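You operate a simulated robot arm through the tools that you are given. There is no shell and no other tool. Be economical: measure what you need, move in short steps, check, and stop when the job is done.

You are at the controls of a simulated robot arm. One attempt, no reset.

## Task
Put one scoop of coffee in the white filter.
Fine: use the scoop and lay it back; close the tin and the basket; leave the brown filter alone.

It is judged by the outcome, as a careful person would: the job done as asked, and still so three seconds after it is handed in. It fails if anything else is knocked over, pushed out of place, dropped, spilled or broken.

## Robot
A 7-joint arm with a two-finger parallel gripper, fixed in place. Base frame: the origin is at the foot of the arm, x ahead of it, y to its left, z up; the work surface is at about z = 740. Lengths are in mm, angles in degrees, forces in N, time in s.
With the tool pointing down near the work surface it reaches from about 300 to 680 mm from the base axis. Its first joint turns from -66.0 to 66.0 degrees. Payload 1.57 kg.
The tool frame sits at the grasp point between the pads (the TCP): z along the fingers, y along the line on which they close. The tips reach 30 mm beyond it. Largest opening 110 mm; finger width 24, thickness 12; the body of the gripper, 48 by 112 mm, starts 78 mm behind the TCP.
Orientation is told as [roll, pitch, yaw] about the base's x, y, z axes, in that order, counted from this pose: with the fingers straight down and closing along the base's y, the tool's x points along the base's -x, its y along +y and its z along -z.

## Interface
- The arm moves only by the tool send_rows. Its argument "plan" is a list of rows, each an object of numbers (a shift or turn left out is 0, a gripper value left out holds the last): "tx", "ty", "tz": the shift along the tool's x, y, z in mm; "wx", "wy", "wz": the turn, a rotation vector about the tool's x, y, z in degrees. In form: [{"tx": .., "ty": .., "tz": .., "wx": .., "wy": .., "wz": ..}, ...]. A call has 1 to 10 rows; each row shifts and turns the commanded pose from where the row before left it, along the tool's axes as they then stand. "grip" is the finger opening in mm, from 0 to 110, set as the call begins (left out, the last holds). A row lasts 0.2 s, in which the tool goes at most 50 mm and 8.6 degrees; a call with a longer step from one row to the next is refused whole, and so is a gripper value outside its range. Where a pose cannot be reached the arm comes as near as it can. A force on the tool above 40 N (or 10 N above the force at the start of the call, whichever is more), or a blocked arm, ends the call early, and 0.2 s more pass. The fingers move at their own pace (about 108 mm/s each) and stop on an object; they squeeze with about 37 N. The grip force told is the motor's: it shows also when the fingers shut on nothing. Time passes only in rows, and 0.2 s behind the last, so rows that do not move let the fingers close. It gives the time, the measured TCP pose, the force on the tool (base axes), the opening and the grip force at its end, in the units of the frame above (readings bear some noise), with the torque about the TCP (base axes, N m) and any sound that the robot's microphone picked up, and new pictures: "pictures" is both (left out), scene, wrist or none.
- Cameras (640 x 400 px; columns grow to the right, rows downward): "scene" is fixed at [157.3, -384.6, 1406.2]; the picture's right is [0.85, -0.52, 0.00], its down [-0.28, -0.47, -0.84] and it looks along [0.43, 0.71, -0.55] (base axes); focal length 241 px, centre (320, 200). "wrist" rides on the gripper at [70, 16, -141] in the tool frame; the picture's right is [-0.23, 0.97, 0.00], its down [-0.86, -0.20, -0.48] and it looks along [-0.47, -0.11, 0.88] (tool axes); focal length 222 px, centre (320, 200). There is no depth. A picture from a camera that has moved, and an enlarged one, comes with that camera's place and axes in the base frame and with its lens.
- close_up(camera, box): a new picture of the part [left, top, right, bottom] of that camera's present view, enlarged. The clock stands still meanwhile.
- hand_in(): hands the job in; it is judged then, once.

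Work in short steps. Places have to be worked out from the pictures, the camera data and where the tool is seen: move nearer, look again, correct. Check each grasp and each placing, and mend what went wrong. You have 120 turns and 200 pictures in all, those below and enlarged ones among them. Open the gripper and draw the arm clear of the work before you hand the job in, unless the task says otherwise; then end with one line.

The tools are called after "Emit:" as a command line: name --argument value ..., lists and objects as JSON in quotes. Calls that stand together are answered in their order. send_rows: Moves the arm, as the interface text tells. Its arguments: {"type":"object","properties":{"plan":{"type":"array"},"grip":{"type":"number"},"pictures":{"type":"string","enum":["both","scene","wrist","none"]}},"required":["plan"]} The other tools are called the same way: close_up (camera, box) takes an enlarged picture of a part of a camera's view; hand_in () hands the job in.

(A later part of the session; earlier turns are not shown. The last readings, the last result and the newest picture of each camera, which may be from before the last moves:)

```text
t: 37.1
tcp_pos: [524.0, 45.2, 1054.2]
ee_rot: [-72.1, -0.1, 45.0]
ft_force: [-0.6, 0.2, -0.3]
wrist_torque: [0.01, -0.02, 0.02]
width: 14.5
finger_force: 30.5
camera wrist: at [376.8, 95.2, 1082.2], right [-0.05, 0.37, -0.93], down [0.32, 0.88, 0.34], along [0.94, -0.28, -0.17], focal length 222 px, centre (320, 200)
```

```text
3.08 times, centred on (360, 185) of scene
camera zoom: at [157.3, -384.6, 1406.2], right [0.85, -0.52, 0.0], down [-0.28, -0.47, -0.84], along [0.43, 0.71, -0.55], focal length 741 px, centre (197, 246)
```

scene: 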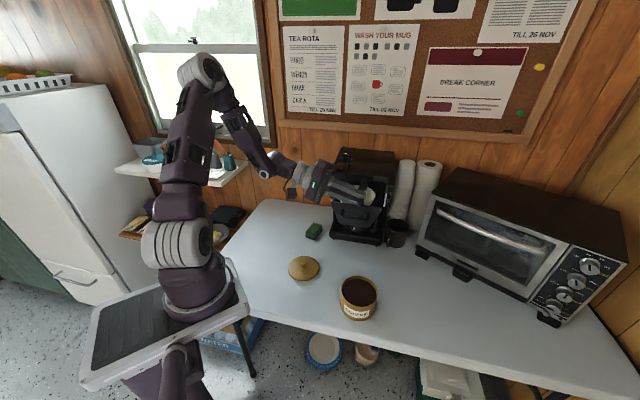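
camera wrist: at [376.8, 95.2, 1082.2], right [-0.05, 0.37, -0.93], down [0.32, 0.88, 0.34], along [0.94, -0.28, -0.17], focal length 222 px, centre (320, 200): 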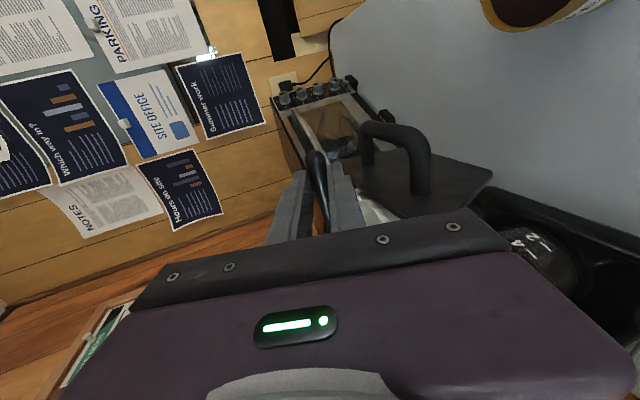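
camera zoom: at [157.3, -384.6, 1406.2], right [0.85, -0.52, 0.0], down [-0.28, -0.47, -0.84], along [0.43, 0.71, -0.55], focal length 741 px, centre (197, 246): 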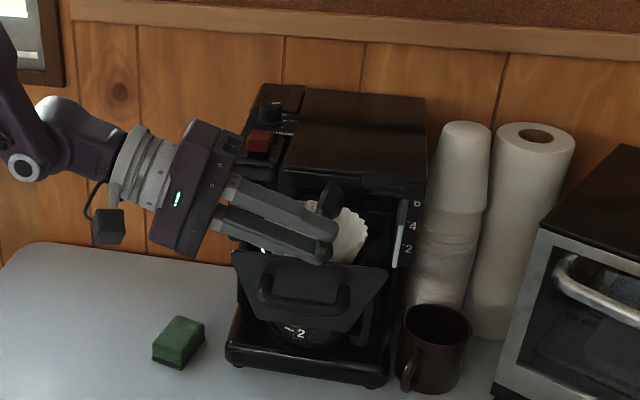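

Bowl is sideways over the filter, still safe. I roll on to 128° and wait for it to empty.

Emit:
send_rows --plan '[{"wx": 8, "ty": 2.9, "tz": 0.2}, {"wx": 8, "ty": 2.9, "tz": 0.2}, {"wx": 8, "ty": 2.9, "tz": 0.2}, {"wx": 8, "ty": 2.9, "tz": 0.2}, {"wx": 8, "ty": 2.9, "tz": 0.2}, {}, {}]' --pictures "none"

Emit:
close_up --camera "scene" --box '[310, 140, 410, 240]'

```text
t: 38.0
tcp_pos: [524.3, 48.4, 1050.4]
ee_rot: [-99.8, -0.5, 45.3]
ft_force: [-5.1, 6.3, 9.4]
wrist_torque: [0.64, 0.5, 0.02]
width: 12.1
finger_force: 29.3
stopped in row 4: the force on the tool passed its limit at 63 N (the readings are from after the stop); the commanded pose is now the measured one
```

```text
4.00 times, centred on (360, 190) of scene
camera zoom: at [157.1, -384.5, 1406.3], right [0.85, -0.52, 0.0], down [-0.28, -0.47, -0.84], along [0.43, 0.71, -0.55], focal length 963 px, centre (160, 240)
```

zoom: 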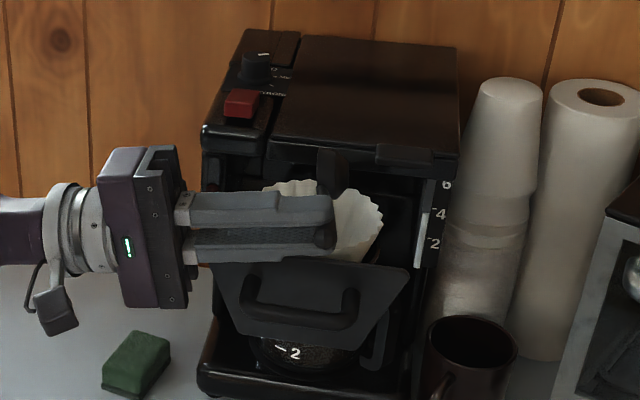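

A contact stopped the roll at 100° and the grip width changed. I look closely before moving.

Emit:
close_up --camera "scene" --box '[325, 165, 385, 215]'

Emit:
close_up --camera "wrist" --box '[240, 80, 540, 260]'

```text
8.00 times, centred on (355, 190) of scene
camera zoom: at [157.1, -384.5, 1406.3], right [0.85, -0.52, 0.0], down [-0.28, -0.47, -0.84], along [0.43, 0.71, -0.55], focal length 1926 px, centre (40, 280)
```

zoom: 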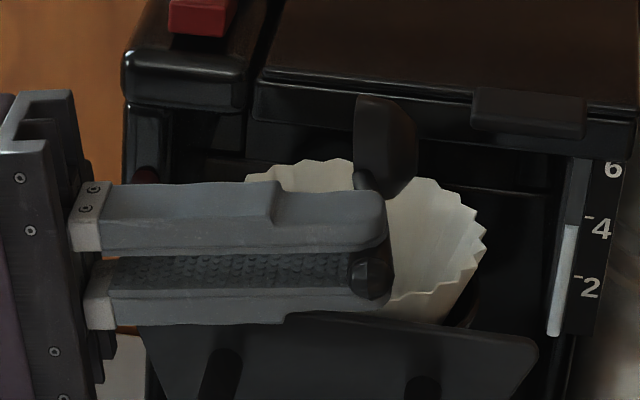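

```text
2.13 times, centred on (390, 170) of wrist
camera zoom: at [378.7, 95.8, 1009.7], right [0.28, 0.05, -0.96], down [0.24, 0.96, 0.13], along [0.93, -0.27, 0.26], focal length 474 px, centre (171, 264)
```

zoom: 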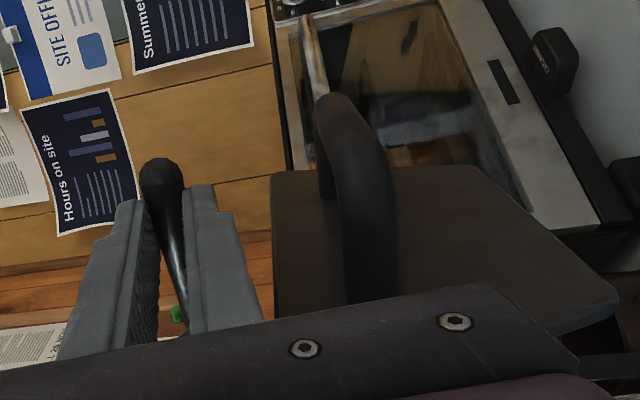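

Most likely the gripper body touched the plate's left upper corner. I back off: 12 mm left and 35 mm up.

Emit:
send_rows --plan '[{"tz": -6}, {"tz": -6, "ty": -5}, {"ty": -15}, {"ty": -15}, {}]' --pictures "none"

Emit:
close_up --camera "scene" --box '[320, 150, 390, 215]'

Emit:
close_up --camera "wrist" --box '[240, 80, 540, 260]'

```text
t: 39.2
tcp_pos: [512.3, 61.1, 1082.3]
ee_rot: [-99.7, -0.5, 45.2]
ft_force: [-0.8, 0.8, 1.0]
wrist_torque: [0.02, 0.01, 0.01]
width: 12.3
finger_force: 29.8
```

```text
6.15 times, centred on (355, 182) of scene
camera zoom: at [157.3, -384.6, 1406.2], right [0.85, -0.52, 0.0], down [-0.28, -0.47, -0.84], along [0.43, 0.71, -0.55], focal length 1482 px, centre (105, 308)
```

zoom: 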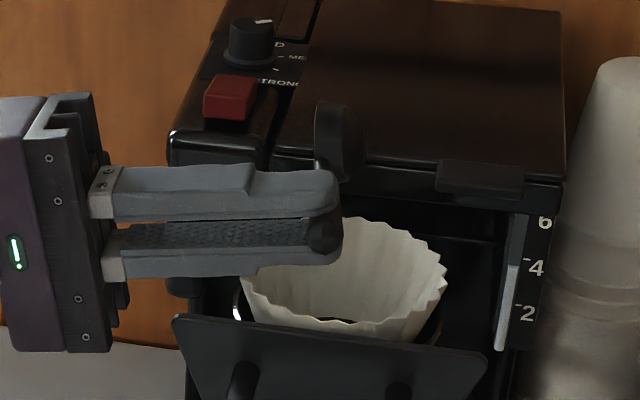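

```text
2.13 times, centred on (390, 170) of wrist
camera zoom: at [366.4, 108.2, 1042.2], right [0.28, 0.05, -0.96], down [0.24, 0.96, 0.12], along [0.93, -0.27, 0.26], focal length 474 px, centre (171, 264)
```

zoom: 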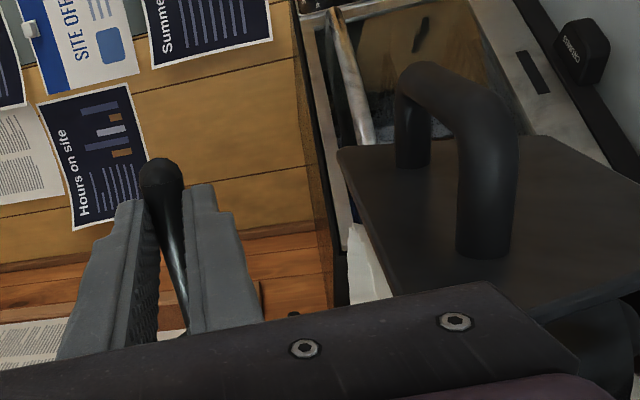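

Free now. I raise another 45 mm above the filter, then roll on to ~125° so the bowl surely empties.

Emit:
send_rows --plan '[{"ty": -22.2, "tz": 3.8}, {"ty": -22.2, "tz": 3.8}, {"wx": 6, "ty": 2.2, "tz": 0.1}, {"wx": 7, "ty": 2.6, "tz": 0.2}, {"wx": 7, "ty": 2.6, "tz": 0.2}, {"wx": 6, "ty": 2.2, "tz": 0.1}, {}]' --pictures "scene"

Emit:
close_up --camera "scene" --box '[310, 140, 400, 225]'

```text
t: 40.9
tcp_pos: [513.3, 59.8, 1119.0]
ee_rot: [-126.0, -0.5, 45.3]
ft_force: [-16.8, 17.3, 17.1]
wrist_torque: [2.54, 2.13, 0.26]
width: 12.3
finger_force: 28.9
```

scene: 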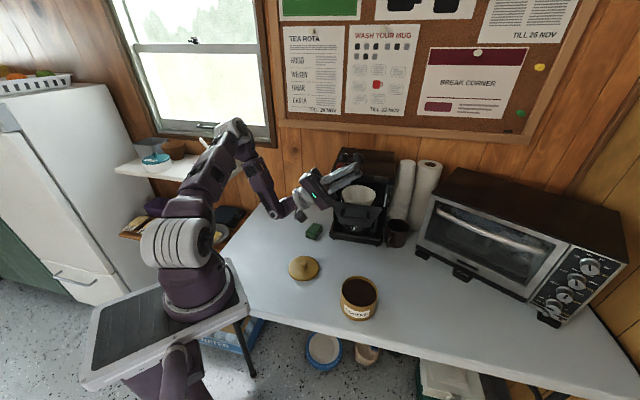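

```text
4.71 times, centred on (355, 182) of scene
camera zoom: at [156.6, -384.2, 1406.4], right [0.85, -0.52, 0.0], down [-0.28, -0.47, -0.84], along [0.43, 0.71, -0.55], focal length 1133 px, centre (155, 282)
```

zoom: 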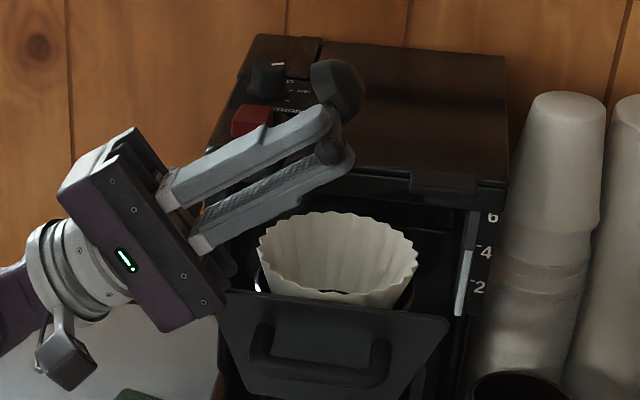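

Body touched the plate corner again; I go straight up, then roll back. A dark patch (coffee) is visible in the bottom of the filter.

Emit:
send_rows --plan '[{"ty": -16, "tz": 10}, {"ty": -20, "tz": 15}, {}]' --pictures "none"

Emit:
close_up --camera "scene" --box '[320, 150, 390, 215]'

Emit:
close_up --camera "wrist" --box '[240, 80, 540, 260]'

```text
t: 41.6
tcp_pos: [512.9, 57.3, 1163.6]
ee_rot: [-125.6, -0.5, 45.2]
ft_force: [0.8, 0.0, -0.6]
wrist_torque: [-0.04, -0.03, 0.0]
width: 12.7
finger_force: 29.4
```

```text
6.15 times, centred on (355, 182) of scene
camera zoom: at [157.3, -384.7, 1406.2], right [0.85, -0.52, 0.0], down [-0.28, -0.47, -0.84], along [0.43, 0.71, -0.55], focal length 1482 px, centre (105, 308)
```

zoom: 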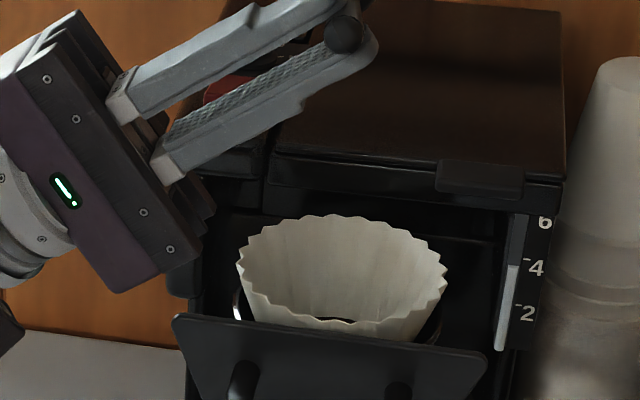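

```text
2.13 times, centred on (390, 170) of wrist
camera zoom: at [390.9, 82.6, 1067.8], right [0.57, -0.23, -0.79], down [0.24, 0.96, -0.11], along [0.79, -0.13, 0.6], focal length 474 px, centre (171, 264)
```

zoom: 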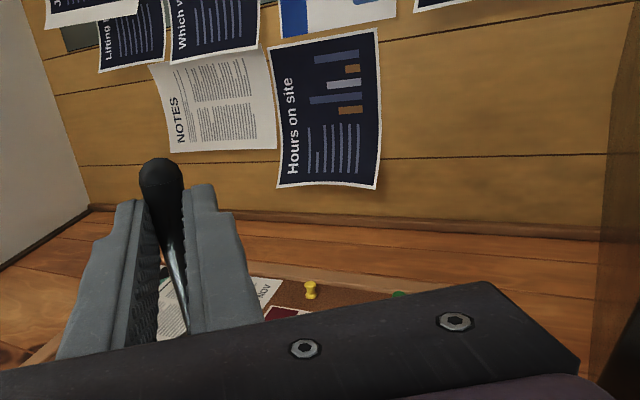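

Clear, and the basket hasn't shifted. I roll back to upright over the filter.

Emit:
send_rows --plan '[{"wx": -8, "ty": -2.9, "tz": 0.2}, {"wx": -8, "ty": -2.9, "tz": 0.2}, {"wx": -8, "ty": -2.9, "tz": 0.2}, {"wx": -8, "ty": -2.9, "tz": 0.2}, {"wx": -8, "ty": -2.9, "tz": 0.2}, {"wx": -8, "ty": -2.9, "tz": 0.2}, {"wx": -8, "ty": -2.9, "tz": 0.2}, {"wx": -8, "ty": -2.9, "tz": 0.2}]' --pictures "none"

Emit:
send_rows --plan '[{"wx": -8, "ty": -2.9, "tz": 0.2}, {"wx": -8, "ty": -2.9, "tz": 0.2}, {"wx": -8, "ty": -2.9, "tz": 0.2}, {"wx": -8, "ty": -2.9, "tz": 0.2}, {"wx": -8, "ty": -2.9, "tz": 0.2}, {"wx": -8, "ty": -2.9, "tz": 0.2}, {"wx": -8, "ty": -2.9, "tz": 0.2}, {"wx": -5.6, "ty": -2, "tz": 0.1}, {}]' --pictures "scene"

Emit:
close_up --camera "scene" --box '[310, 120, 400, 225]'

```text
t: 43.5
tcp_pos: [510.7, 58.8, 1183.8]
ee_rot: [-61.6, -0.5, 45.3]
ft_force: [0.2, -0.1, -0.4]
wrist_torque: [-0.04, 0.02, 0.01]
width: 12.6
finger_force: 29.1
```

```text
t: 45.5
tcp_pos: [525.7, 46.6, 1193.9]
ee_rot: [0.0, -0.4, 45.4]
ft_force: [-0.5, 0.1, -0.9]
wrist_torque: [-0.02, 0.01, -0.02]
width: 12.5
finger_force: 29.8
```

scene: 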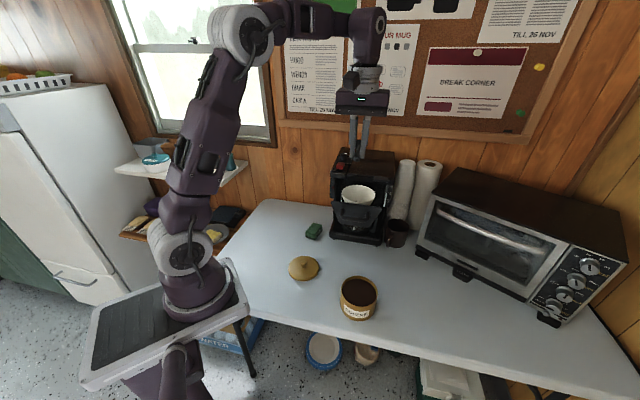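

```text
3.81 times, centred on (355, 172) of scene
camera zoom: at [157.3, -384.7, 1406.2], right [0.85, -0.52, 0.0], down [-0.28, -0.47, -0.84], along [0.43, 0.71, -0.55], focal length 917 px, centre (187, 305)
```

zoom: 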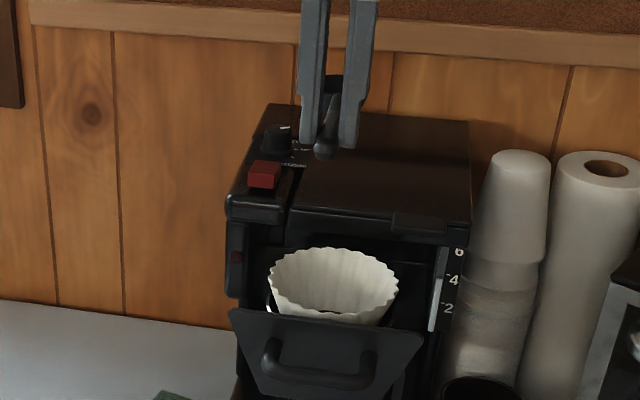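

Now I back away from the machine and turn back to the scoop's yaw, checking whether the bowl is empty.

Emit:
send_rows --plan '[{"tx": 40}, {"tx": 40}, {"tx": 40}, {"tx": 20}]' --pictures "wrist"

Emit:
send_rows --plan '[{"wz": 7.62}, {"wz": 7.62}, {"wz": 7.62}, {"wz": 7.62}, {"wz": 7.62}, {"wz": 7.62}, {"wz": 7.62}, {"wz": 7.62}, {"wz": 7.62}, {"wz": 7.62}]' --pictures "both"

Emit:
close_up --camera "scene" --box '[290, 110, 420, 225]'

```text
t: 46.5
tcp_pos: [424.5, -53.4, 1193.6]
ee_rot: [-0.1, -0.5, 45.3]
ft_force: [1.2, -0.4, -0.6]
wrist_torque: [0.01, -0.01, -0.01]
width: 12.4
finger_force: 29.4
camera wrist: at [364.7, -92.1, 1334.7], right [-0.53, 0.85, 0.0], down [0.74, 0.46, 0.49], along [0.41, 0.26, -0.87], focal length 222 px, centre (320, 200)
```

wrist: 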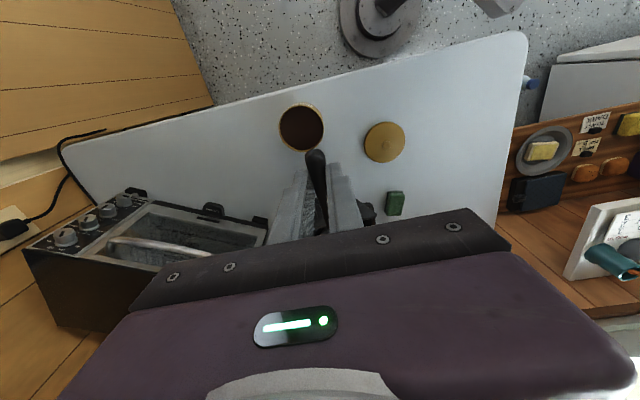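

```text
t: 48.6
tcp_pos: [426.0, -52.4, 1194.3]
ee_rot: [0.4, -0.2, -31.1]
ft_force: [0.1, 0.1, -0.2]
wrist_torque: [0.0, 0.0, -0.02]
width: 12.4
finger_force: 29.9
camera wrist: at [374.5, -4.3, 1335.0], right [0.7, 0.72, 0.01], down [0.63, -0.61, 0.48], along [0.35, -0.33, -0.88], focal length 222 px, centre (320, 200)
```

scene: 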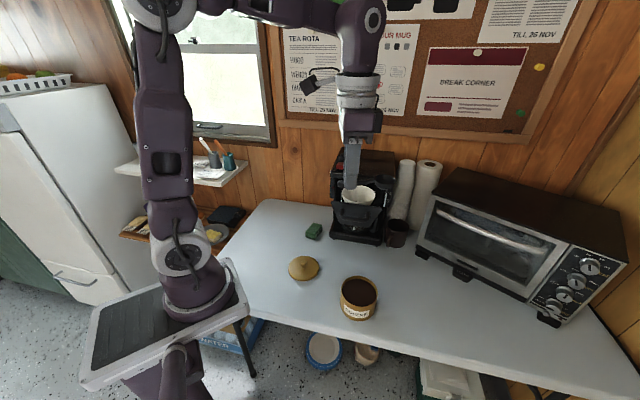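
wrist: 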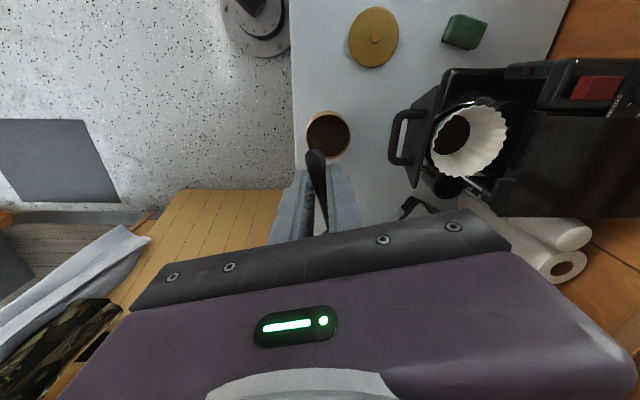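

```text
3.48 times, centred on (355, 168) of scene
camera zoom: at [157.3, -384.6, 1406.2], right [0.85, -0.52, 0.0], down [-0.28, -0.47, -0.84], along [0.43, 0.71, -0.55], focal length 838 px, centre (198, 313)
```

zoom: 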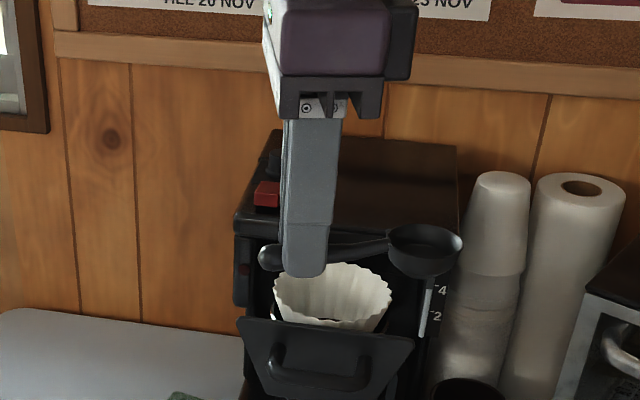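

The filter clearly holds coffee. I zoom on the bowl and the filter surroundings.

Emit:
close_up --camera "scene" --box '[345, 165, 405, 205]'

Emit:
close_up --camera "wrist" --box '[280, 60, 540, 220]'

```text
10.00 times, centred on (375, 185) of scene
camera zoom: at [157.3, -384.6, 1406.2], right [0.85, -0.52, 0.0], down [-0.28, -0.47, -0.84], along [0.43, 0.71, -0.55], focal length 2408 px, centre (-230, 350)
```

zoom: 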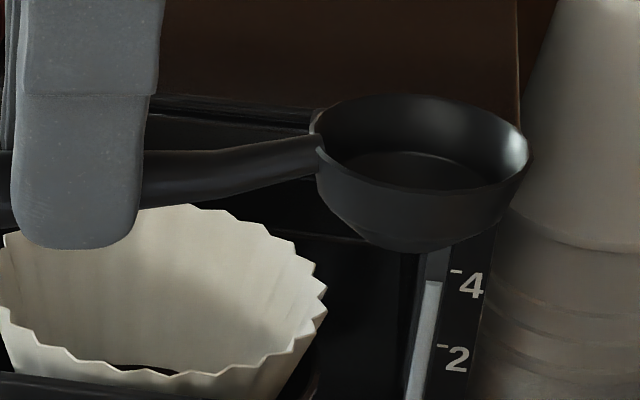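

```text
2.46 times, centred on (410, 140) of wrist
camera zoom: at [374.5, -4.3, 1335.0], right [0.7, 0.72, 0.01], down [0.63, -0.61, 0.48], along [0.35, -0.33, -0.88], focal length 547 px, centre (98, 348)
```

zoom: 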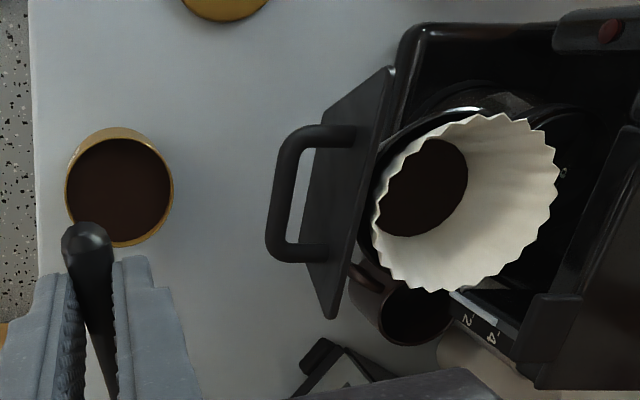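

Scoop is empty, all coffee is in the filter, nothing spilled. I bring the scoop back above its original spot.

Emit:
send_rows --plan '[{"tx": 16.6, "ty": 5.6, "tz": 42}, {"tx": 16.6, "ty": 5.6, "tz": 42}, {"tx": 16.6, "ty": 5.6, "tz": 42}, {"tx": 16.6, "ty": 5.6, "tz": 42}, {"tx": 16.6, "ty": 5.6, "tz": 42}, {"tx": 16.6, "ty": 5.6, "tz": 42}, {"tx": 16.6, "ty": 5.6, "tz": 42}, {"tz": 40}, {"tz": 30}, {}]' --pictures "wrist"

Emit:
close_up --camera "scene" --box '[260, 230, 380, 320]'

```text
t: 50.9
tcp_pos: [349.8, 42.9, 826.7]
ee_rot: [0.5, -0.2, -30.8]
ft_force: [0.7, -0.2, -0.5]
wrist_torque: [-0.02, 0.01, -0.01]
width: 12.5
finger_force: 29.3
camera wrist: at [298.1, 92.3, 968.9], right [0.7, 0.72, 0.01], down [0.63, -0.61, 0.48], along [0.35, -0.33, -0.88], focal length 222 px, centre (320, 200)
```

wrist: 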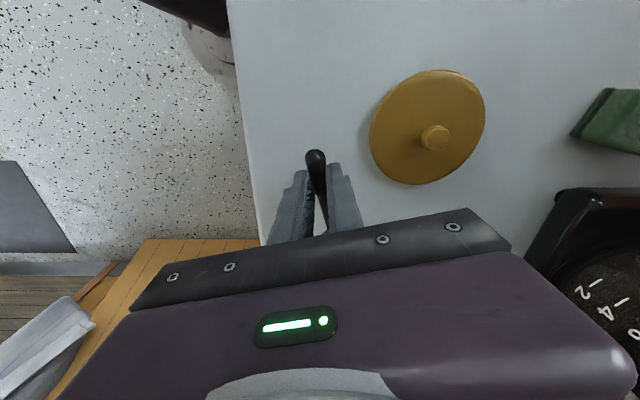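

```text
4.44 times, centred on (320, 275) of scene
camera zoom: at [157.3, -384.6, 1406.2], right [0.85, -0.52, 0.0], down [-0.28, -0.47, -0.84], along [0.43, 0.71, -0.55], focal length 1070 px, centre (320, -133)
```

zoom: 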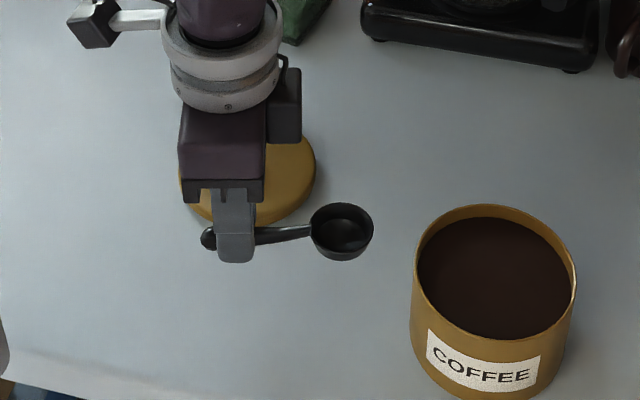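

Level and right place; I lower slowly, feeling for the table.

Emit:
send_rows --plan '[{"tz": 20, "ty": -2.5, "tx": 1.5}, {"tz": 20}, {"tz": 5}, {"tz": 3}, {"tz": 2}, {}]' --pictures "none"

```text
t: 52.2
tcp_pos: [346.8, 40.7, 777.9]
ee_rot: [0.5, -0.1, -30.9]
ft_force: [1.4, -0.3, 0.2]
wrist_torque: [-0.03, -0.04, -0.02]
width: 12.6
finger_force: 29.4
```

Emit:
send_rows --plan '[{"tz": 1.5}, {"tz": 1.5}, {"tz": 1.5}, {}]' --pictures "none"

Emit:
close_up --camera "scene" --box '[270, 260, 350, 320]'

```text
t: 53.2
tcp_pos: [347.0, 40.2, 775.1]
ee_rot: [0.5, -0.1, -30.9]
ft_force: [-4.1, 2.2, 15.0]
wrist_torque: [-0.19, -0.28, -0.01]
width: 12.3
finger_force: 29.9
```

```text
6.67 times, centred on (310, 290) of scene
camera zoom: at [157.1, -384.6, 1406.2], right [0.85, -0.52, 0.0], down [-0.28, -0.47, -0.84], along [0.43, 0.71, -0.55], focal length 1605 px, centre (387, -400)
```

zoom: 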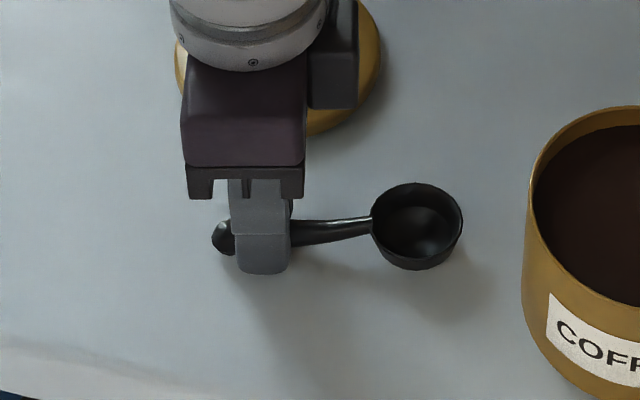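

The bowl is on the table. I release gently and rise.

Emit:
send_rows --grip 40 --plan '[{}, {}, {"tz": -10}, {"tz": -30}, {"tz": -40}, {"tz": -45}]' --pictures "both"

Emit:
close_up --camera "scene" --box '[270, 240, 390, 330]'

```text
t: 54.6
tcp_pos: [345.5, 40.5, 900.1]
ee_rot: [0.6, -0.1, -31.0]
ft_force: [0.0, -0.1, 0.4]
wrist_torque: [-0.03, -0.01, 0.02]
width: 40.2
finger_force: 0.0
camera wrist: at [294.3, 90.5, 1042.4], right [0.7, 0.72, 0.01], down [0.63, -0.61, 0.48], along [0.35, -0.33, -0.88], focal length 222 px, centre (320, 200)
```

scene: 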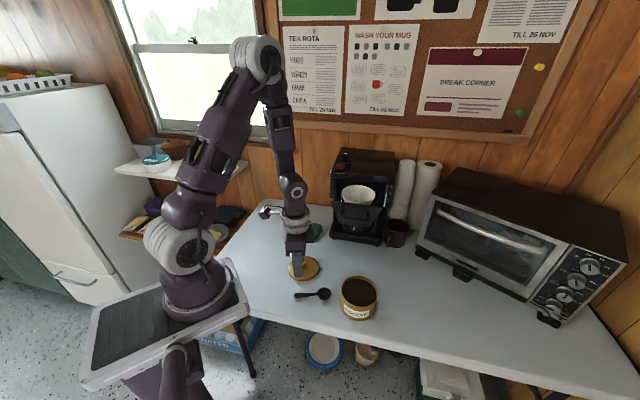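
wrist: 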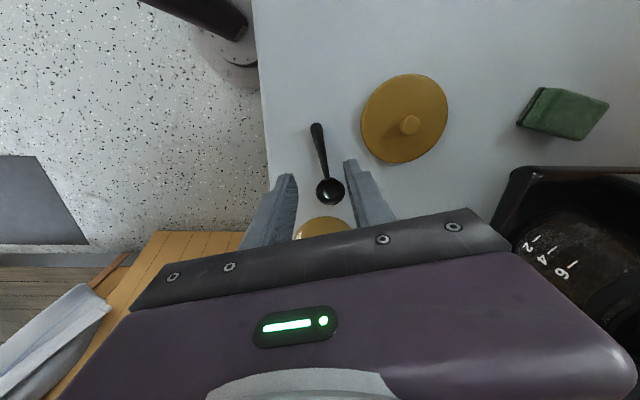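

```text
4.44 times, centred on (330, 285) of scene
camera zoom: at [157.3, -384.7, 1406.2], right [0.85, -0.52, 0.0], down [-0.28, -0.47, -0.84], along [0.43, 0.71, -0.55], focal length 1070 px, centre (276, -178)
```

zoom: 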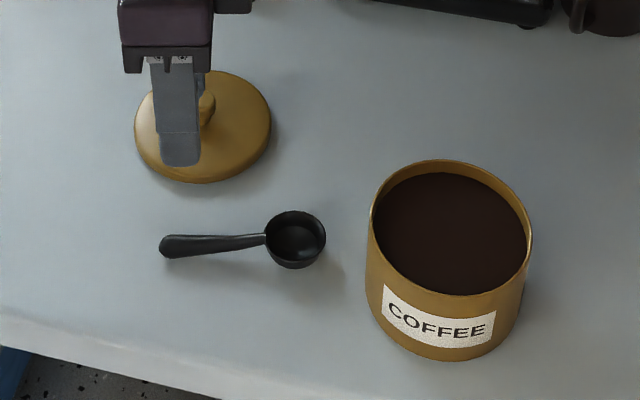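

The scoop lies back where it was. Next the lid: I turn to yaw 0 and move above its knob.

Emit:
send_rows --grip 60 --plan '[{"wz": -7.75}, {"wz": -7.75}, {"wz": -7.75}, {"wz": -7.75}, {"tx": -19, "ty": 33.5}, {"tx": -19, "ty": 33.5}, {"tx": -18.5, "ty": 33.5}, {"tz": 30}, {}]' --pictures "wrist"

```text
t: 56.6
tcp_pos: [406.1, 142.1, 868.6]
ee_rot: [0.3, -0.3, 0.1]
ft_force: [0.1, 0.6, 0.1]
wrist_torque: [0.01, 0.02, 0.03]
width: 60.0
finger_force: 0.1
camera wrist: at [336.2, 157.3, 1010.4], right [0.23, 0.97, 0.01], down [0.85, -0.2, 0.48], along [0.47, -0.1, -0.88], focal length 222 px, centre (320, 200)
```

wrist: 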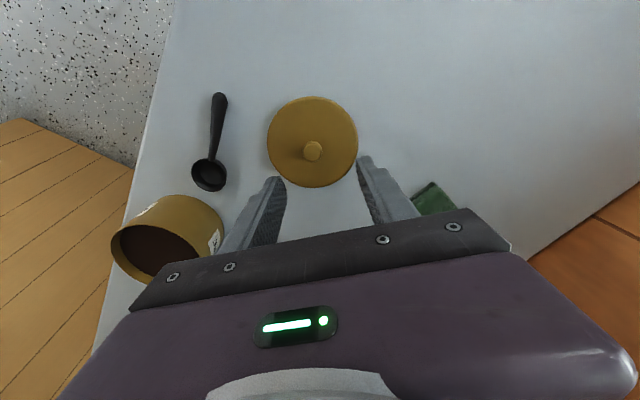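

Knob near (401,138). I go down around it and grip.

Emit:
send_rows --plan '[{"tx": 5, "ty": -3, "tz": 25}, {"tz": 25}, {"tz": 20}, {"tz": 8}, {"tz": 3}, {}]' --pictures "wrist"

```text
t: 58.0
tcp_pos: [398.5, 138.4, 789.6]
ee_rot: [0.4, -0.3, 0.1]
ft_force: [1.0, 0.9, 0.5]
wrist_torque: [-0.02, 0.02, 0.02]
width: 60.2
finger_force: 0.2
camera wrist: at [328.3, 154.3, 931.1], right [0.23, 0.97, 0.01], down [0.85, -0.2, 0.48], along [0.47, -0.1, -0.88], focal length 222 px, centre (320, 200)
```

wrist: 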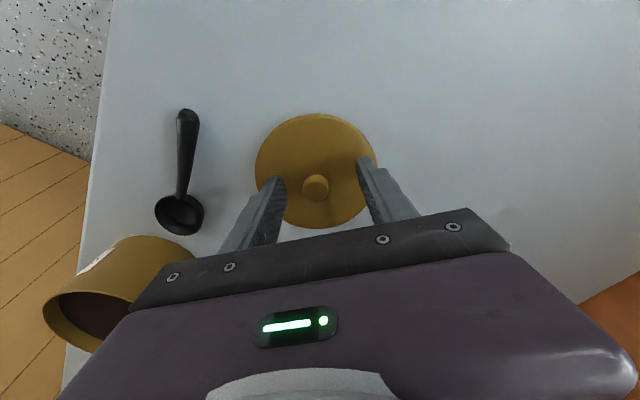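

Nearly centred; shift 3 mm, descend 4 mm and close.

Emit:
send_rows --plan '[{"tx": -3, "tz": 2}, {"tz": 2}, {}]' --pictures "none"

Emit:
send_rows --grip 0 --plan '[{}, {}, {}]' --pictures "none"

```text
t: 58.9
tcp_pos: [401.9, 139.3, 785.6]
ee_rot: [0.3, -0.4, 0.1]
ft_force: [0.0, -0.4, 0.5]
wrist_torque: [0.01, -0.01, -0.02]
width: 59.9
finger_force: 0.0
```

```text
t: 59.6
tcp_pos: [401.7, 137.9, 785.7]
ee_rot: [0.3, -0.3, 0.1]
ft_force: [0.5, 0.0, -0.3]
wrist_torque: [-0.05, 0.01, -0.03]
width: 20.0
finger_force: 33.2
```

Gripped. I lift and carry the lid back along the same route to above the tin.

Emit:
send_rows --plan '[{"tz": -15}, {"tz": -40}, {"tz": -40}, {"tz": -35}, {"ty": -42}, {"ty": -42}, {"ty": -42}, {"ty": -42}, {"ty": -41}]' --pictures "none"

Emit:
send_rows --plan '[{"tx": -30}, {"tx": -30}, {"tx": -15}, {}]' --pictures "wrist"

Emit:
close_up --camera "scene" --box '[310, 210, 410, 330]'

```text
t: 61.6
tcp_pos: [398.7, -74.4, 915.5]
ee_rot: [0.3, -0.4, 0.1]
ft_force: [0.4, 0.2, -1.0]
wrist_torque: [0.02, 0.0, 0.0]
width: 19.9
finger_force: 34.3
```

```text
t: 62.6
tcp_pos: [476.9, -70.2, 915.7]
ee_rot: [0.3, -0.4, 0.0]
ft_force: [0.1, 0.0, -0.9]
wrist_torque: [0.0, 0.02, -0.01]
width: 19.8
finger_force: 33.4
camera wrist: at [405.8, -55.4, 1057.0], right [0.23, 0.97, 0.01], down [0.85, -0.2, 0.48], along [0.47, -0.1, -0.88], focal length 222 px, centre (320, 200)
```

wrist: 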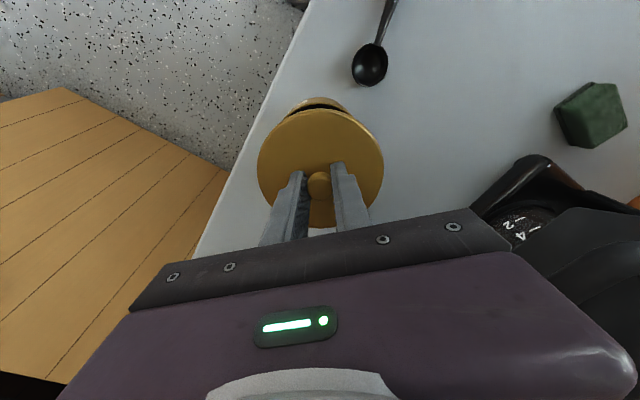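

```text
3.33 times, centred on (360, 270) of scene
camera zoom: at [157.3, -384.6, 1406.2], right [0.85, -0.52, 0.0], down [-0.28, -0.47, -0.84], along [0.43, 0.71, -0.55], focal length 803 px, centre (187, -33)
```

zoom: 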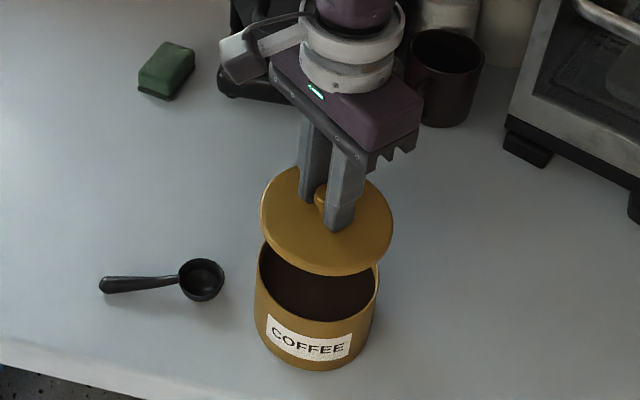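

Aligned as when I lifted it. I lower slowly onto the tin.

Emit:
send_rows --plan '[{"tz": 20}, {"tz": 20}, {"tz": 10}, {"tz": 4}, {}]' --pictures "wrist"

Emit:
close_up --camera "scene" --box '[320, 240, 400, 330]'

```text
t: 63.9
tcp_pos: [475.1, -70.7, 859.8]
ee_rot: [0.2, -0.5, 0.1]
ft_force: [0.5, -0.1, -0.7]
wrist_torque: [0.04, 0.02, 0.0]
width: 19.6
finger_force: 33.9
camera wrist: at [405.1, -54.4, 1001.4], right [0.23, 0.97, 0.01], down [0.85, -0.2, 0.48], along [0.47, -0.1, -0.88], focal length 222 px, centre (320, 200)
```

wrist: 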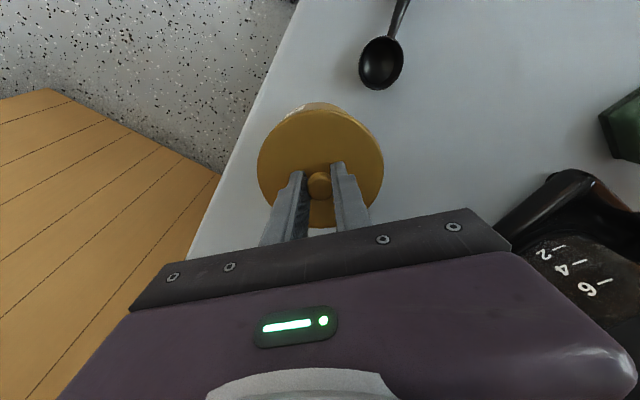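

```text
4.44 times, centred on (360, 285) of scene
camera zoom: at [157.3, -384.6, 1406.2], right [0.85, -0.52, 0.0], down [-0.28, -0.47, -0.84], along [0.43, 0.71, -0.55], focal length 1070 px, centre (142, -178)
```

zoom: 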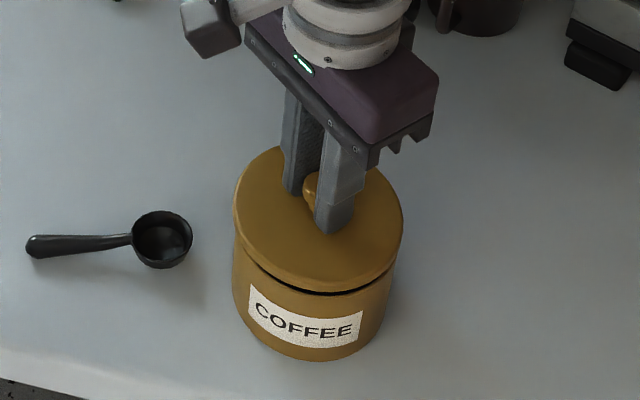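

Nearly seated; continuing in small steps to contact.

Emit:
send_rows --plan '[{"tz": 2}, {"tz": 2}, {"tz": 1.5}, {"tz": 1.5}, {}]' --pictures "none"

Emit:
close_up --camera "scene" --box '[320, 240, 400, 330]'

```text
t: 65.0
tcp_pos: [475.9, -70.3, 854.2]
ee_rot: [0.3, -0.3, 0.0]
ft_force: [-0.5, -0.2, -0.1]
wrist_torque: [0.0, 0.01, -0.02]
width: 19.9
finger_force: 33.8
```

```text
4.44 times, centred on (360, 285) of scene
camera zoom: at [157.3, -384.6, 1406.2], right [0.85, -0.52, 0.0], down [-0.28, -0.47, -0.84], along [0.43, 0.71, -0.55], focal length 1070 px, centre (142, -178)
```

zoom: 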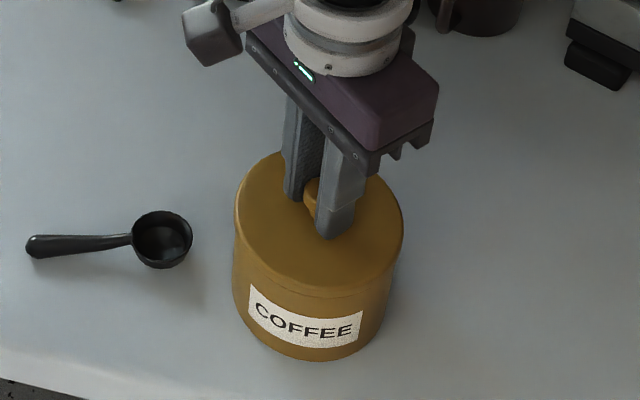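

Practically closed; one or two mm more until I feel it.

Emit:
send_rows --plan '[{"tz": 1}, {"tz": 1}, {}]' --pictures "none"

```text
t: 65.8
tcp_pos: [476.5, -70.9, 853.6]
ee_rot: [0.3, -0.4, 0.1]
ft_force: [0.4, 0.9, -0.7]
wrist_torque: [0.02, -0.04, 0.01]
width: 19.6
finger_force: 33.8
```

Emit:
send_rows --plan '[{"tz": 1}, {"tz": 1}, {}]' --pictures "none"

```text
t: 66.7
tcp_pos: [475.6, -71.3, 852.2]
ee_rot: [0.3, -0.6, 0.1]
ft_force: [-7.2, 3.5, 37.2]
wrist_torque: [0.0, 0.02, -0.05]
width: 20.0
finger_force: 33.9
heard: snap
```

A snap and 37 N: the lid is seated. I release and rise.

Emit:
send_rows --grip 60 --plan '[{"tz": -1}, {}, {"tz": -20}, {"tz": -40}, {"tz": -40}, {"tz": -40}]' --pictures "wrist"

Emit:
close_up --camera "scene" --box '[290, 140, 420, 330]'

```text
t: 68.0
tcp_pos: [475.9, -71.3, 989.9]
ee_rot: [0.3, -0.4, -0.1]
ft_force: [0.2, 0.7, -0.1]
wrist_torque: [0.0, -0.02, 0.0]
width: 60.0
finger_force: 0.1
camera wrist: at [406.3, -55.7, 1131.0], right [0.23, 0.97, 0.01], down [0.85, -0.2, 0.48], along [0.47, -0.1, -0.88], focal length 222 px, centre (320, 200)
```

wrist: 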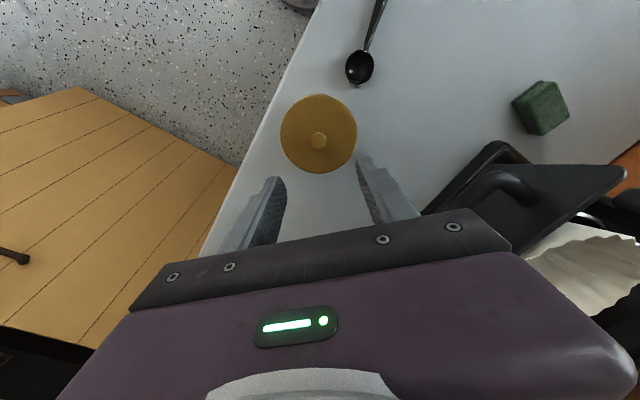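

```text
2.11 times, centred on (355, 235) of scene
camera zoom: at [157.3, -384.6, 1406.2], right [0.85, -0.52, 0.0], down [-0.28, -0.47, -0.84], along [0.43, 0.71, -0.55], focal length 507 px, centre (246, 126)
```

zoom: 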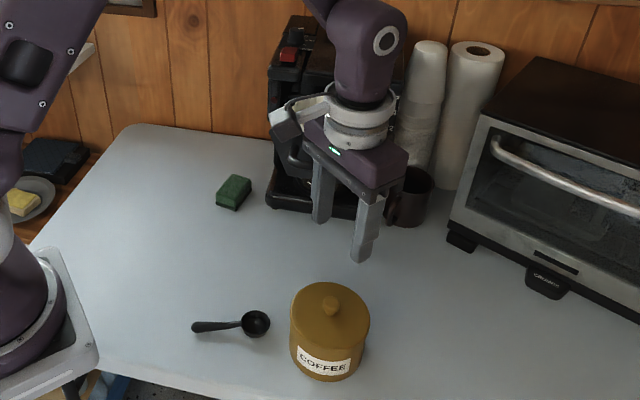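

Tin is closed. For the basket: handle bar centre ≈ (512,22,991), push direction (.70,.71). I close the fingers, turn to yaw 45° and take a place in front of the handle.

Emit:
send_rows --grip 0 --plan '[{"wz": -7.5}, {"wz": -7.5}, {"wz": -7.5}, {"wz": -7.5}, {"wz": -7.5}, {"wz": -7.5}, {}]' --pictures "none"

Emit:
send_rows --plan '[{"ty": 19.3, "tx": -15}, {"ty": 19.3, "tx": -20, "tz": 3}, {"tx": -10}, {}]' --pictures "both"

Emit:
close_up --camera "scene" --box '[310, 140, 410, 250]'

```text
t: 69.7
tcp_pos: [475.6, -73.3, 991.3]
ee_rot: [0.0, -0.5, 45.1]
ft_force: [0.9, -0.2, -0.3]
wrist_torque: [0.01, 0.02, 0.02]
width: 0.0
finger_force: 21.1
```

```text
t: 70.7
tcp_pos: [478.8, -13.2, 987.4]
ee_rot: [-0.2, -0.4, 45.1]
ft_force: [-0.2, -0.8, -0.1]
wrist_torque: [-0.02, 0.01, 0.03]
width: 0.3
finger_force: 21.3
camera wrist: at [418.7, -50.9, 1128.8], right [-0.53, 0.85, 0.0], down [0.74, 0.46, 0.49], along [0.41, 0.26, -0.87], focal length 222 px, centre (320, 200)
```

scene: 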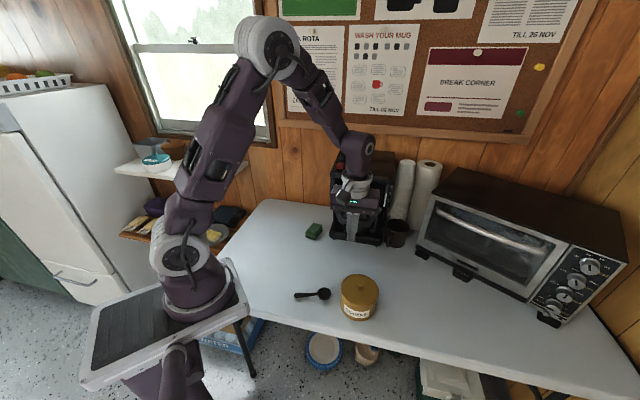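
wrist: 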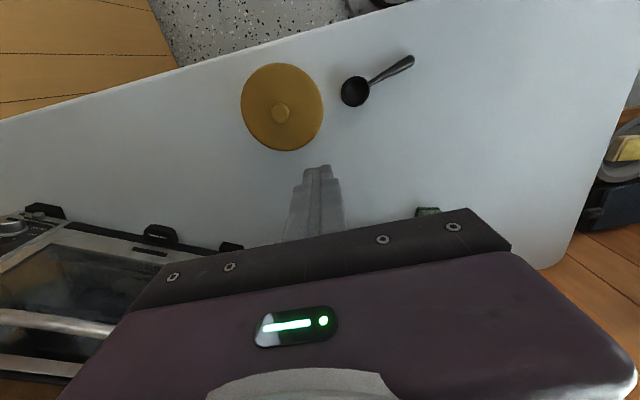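

```text
3.64 times, centred on (360, 195) of scene
camera zoom: at [157.3, -384.6, 1406.2], right [0.85, -0.52, 0.0], down [-0.28, -0.47, -0.84], along [0.43, 0.71, -0.55], focal length 876 px, centre (174, 218)
```

zoom: 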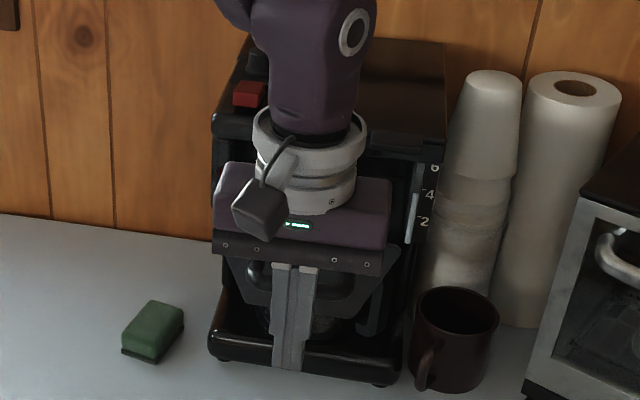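

Fingers are centred on the handle. I advance slowly along the drawer direction.

Emit:
send_rows --plan '[{"tx": -10}, {"tx": -10}, {"tx": -6}, {"tx": -6}, {"tx": -6}, {"tx": -6}, {"tx": -6}, {"tx": -6}]' --pictures "wrist"

Emit:
close_up --camera "scene" --box '[310, 140, 410, 250]'

```text
t: 72.5
tcp_pos: [518.5, 26.2, 989.4]
ee_rot: [0.0, -0.4, 45.1]
ft_force: [-0.2, -0.2, -0.1]
wrist_torque: [0.0, -0.03, 0.05]
width: 0.0
finger_force: 21.2
camera wrist: at [457.6, -11.0, 1130.2], right [-0.53, 0.85, 0.0], down [0.74, 0.46, 0.49], along [0.41, 0.26, -0.87], focal length 222 px, centre (320, 200)
```

wrist: 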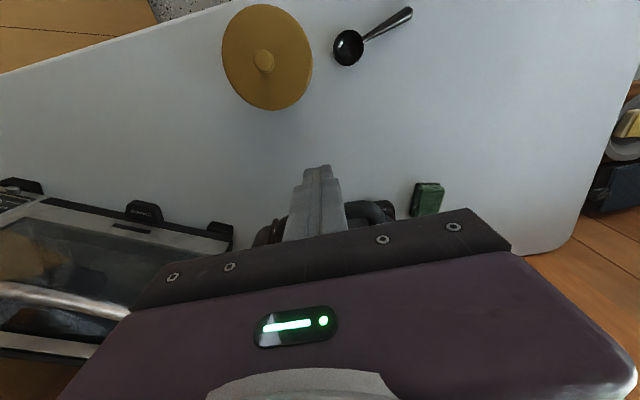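

```text
3.64 times, centred on (360, 195) of scene
camera zoom: at [157.3, -384.7, 1406.2], right [0.85, -0.52, 0.0], down [-0.28, -0.47, -0.84], along [0.43, 0.71, -0.55], focal length 876 px, centre (174, 218)
```

zoom: 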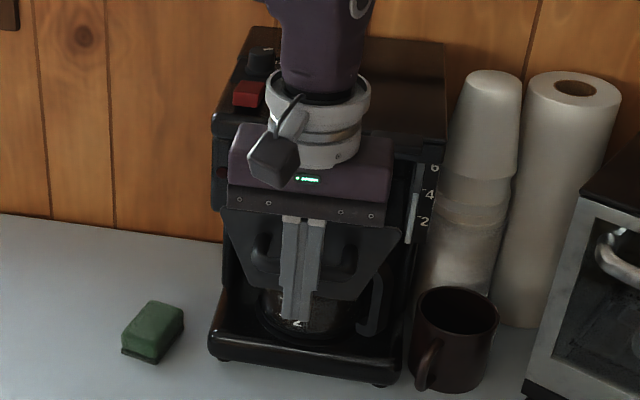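

The basket is moving in with almost no force. I keep pushing.

Emit:
send_rows --plan '[{"tx": -6}, {"tx": -6}, {"tx": -6}, {"tx": -6}, {"tx": -6}, {"tx": -6}]' --pictures "wrist"

Emit:
close_up --camera "scene" --box '[310, 140, 410, 250]'

```text
t: 73.8
tcp_pos: [543.7, 53.3, 990.2]
ee_rot: [-0.1, -0.5, 45.1]
ft_force: [-0.8, -0.5, -0.3]
wrist_torque: [-0.02, -0.03, -0.01]
width: 0.0
finger_force: 21.1
camera wrist: at [482.9, 13.7, 1130.9], right [-0.53, 0.85, 0.0], down [0.74, 0.46, 0.49], along [0.41, 0.26, -0.87], focal length 222 px, centre (320, 200)
```

wrist: 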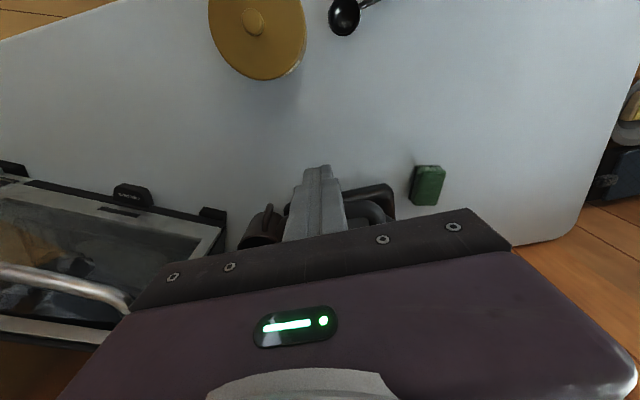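

```text
3.64 times, centred on (360, 195) of scene
camera zoom: at [157.3, -384.7, 1406.2], right [0.85, -0.52, 0.0], down [-0.28, -0.47, -0.84], along [0.43, 0.71, -0.55], focal length 876 px, centre (174, 218)
```

zoom: 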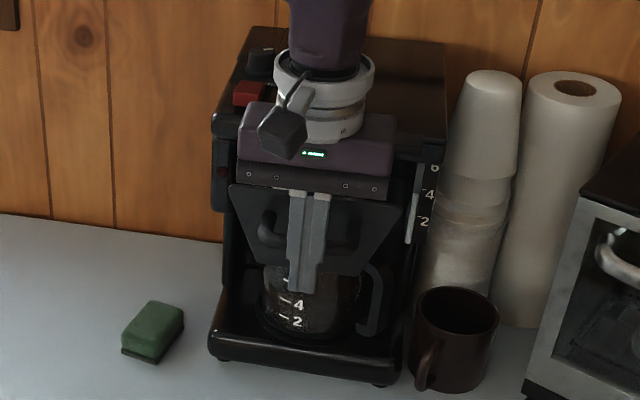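

Still moving freely. Continuing with smaller steps until it stops.

Emit:
send_rows --plan '[{"tx": -5}, {"tx": -5}, {"tx": -5}, {"tx": -5}, {}]' --pictures "none"

Emit:
close_up --camera "scene" --box '[310, 140, 410, 250]'

```text
t: 75.0
tcp_pos: [559.9, 64.8, 990.5]
ee_rot: [-0.1, -0.6, 45.1]
ft_force: [-1.0, -1.0, -0.1]
wrist_torque: [0.02, 0.02, -0.03]
width: 0.0
finger_force: 20.8
```

```text
3.64 times, centred on (360, 195) of scene
camera zoom: at [157.3, -384.7, 1406.2], right [0.85, -0.52, 0.0], down [-0.28, -0.47, -0.84], along [0.43, 0.71, -0.55], focal length 876 px, centre (174, 218)
```

zoom: 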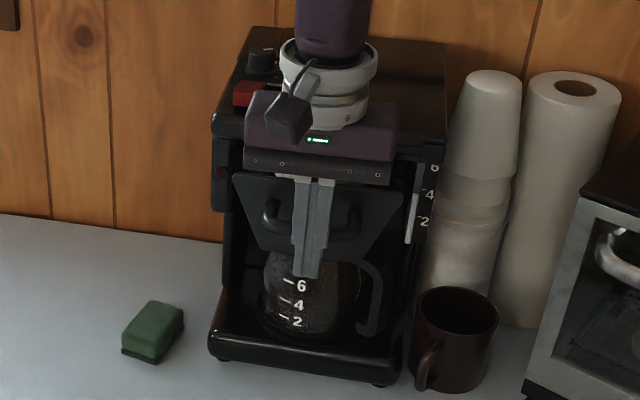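

Emit:
send_rows --plan '[{"tx": -4}, {"tx": -4}, {"tx": -4}, {"tx": -4}, {}]' --pictures "none"

Emit:
close_up --camera "scene" --box '[310, 140, 410, 250]'

```text
t: 76.2
tcp_pos: [571.0, 75.9, 990.2]
ee_rot: [-0.1, -0.6, 45.2]
ft_force: [0.6, -1.5, -0.7]
wrist_torque: [0.03, -0.02, 0.04]
width: 0.0
finger_force: 21.4
```

```text
3.64 times, centred on (360, 195) of scene
camera zoom: at [157.3, -384.6, 1406.2], right [0.85, -0.52, 0.0], down [-0.28, -0.47, -0.84], along [0.43, 0.71, -0.55], focal length 876 px, centre (174, 218)
```

zoom: 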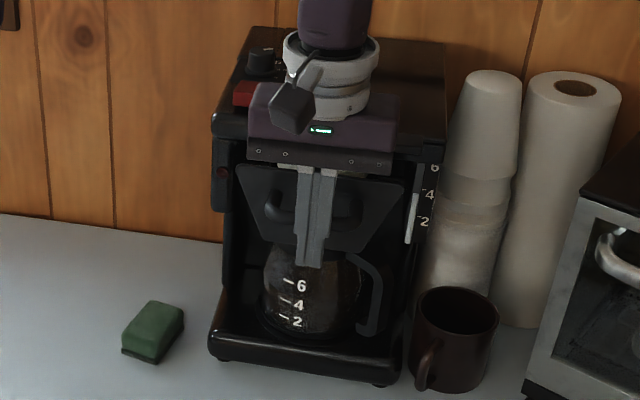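

Plate is about flush with the machine front. I push a bit further until it stops or clicks.

Emit:
send_rows --plan '[{"tx": -3}, {"tx": -3}, {"tx": -3}, {}]' --pictures "none"

```text
t: 77.2
tcp_pos: [575.6, 82.5, 991.4]
ee_rot: [-0.1, -0.5, 45.1]
ft_force: [-0.8, 0.4, 1.6]
wrist_torque: [-0.01, 0.0, -0.02]
width: 0.0
finger_force: 21.2
```

Emit:
send_rows --plan '[{"tx": -3}, {"tx": -3}, {}]' --pictures "none"

Emit:
close_up --camera "scene" --box '[325, 150, 395, 215]'

```text
t: 78.0
tcp_pos: [582.1, 87.4, 989.1]
ee_rot: [-0.1, -0.4, 45.1]
ft_force: [-1.3, -0.1, -0.4]
wrist_torque: [0.02, 0.02, -0.02]
width: 0.2
finger_force: 20.8
```

```text
6.15 times, centred on (360, 182) of scene
camera zoom: at [157.3, -384.7, 1406.2], right [0.85, -0.52, 0.0], down [-0.28, -0.47, -0.84], along [0.43, 0.71, -0.55], focal length 1482 px, centre (74, 308)
```

zoom: 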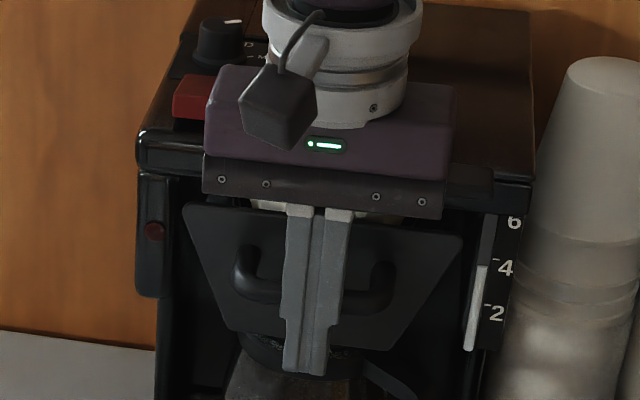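

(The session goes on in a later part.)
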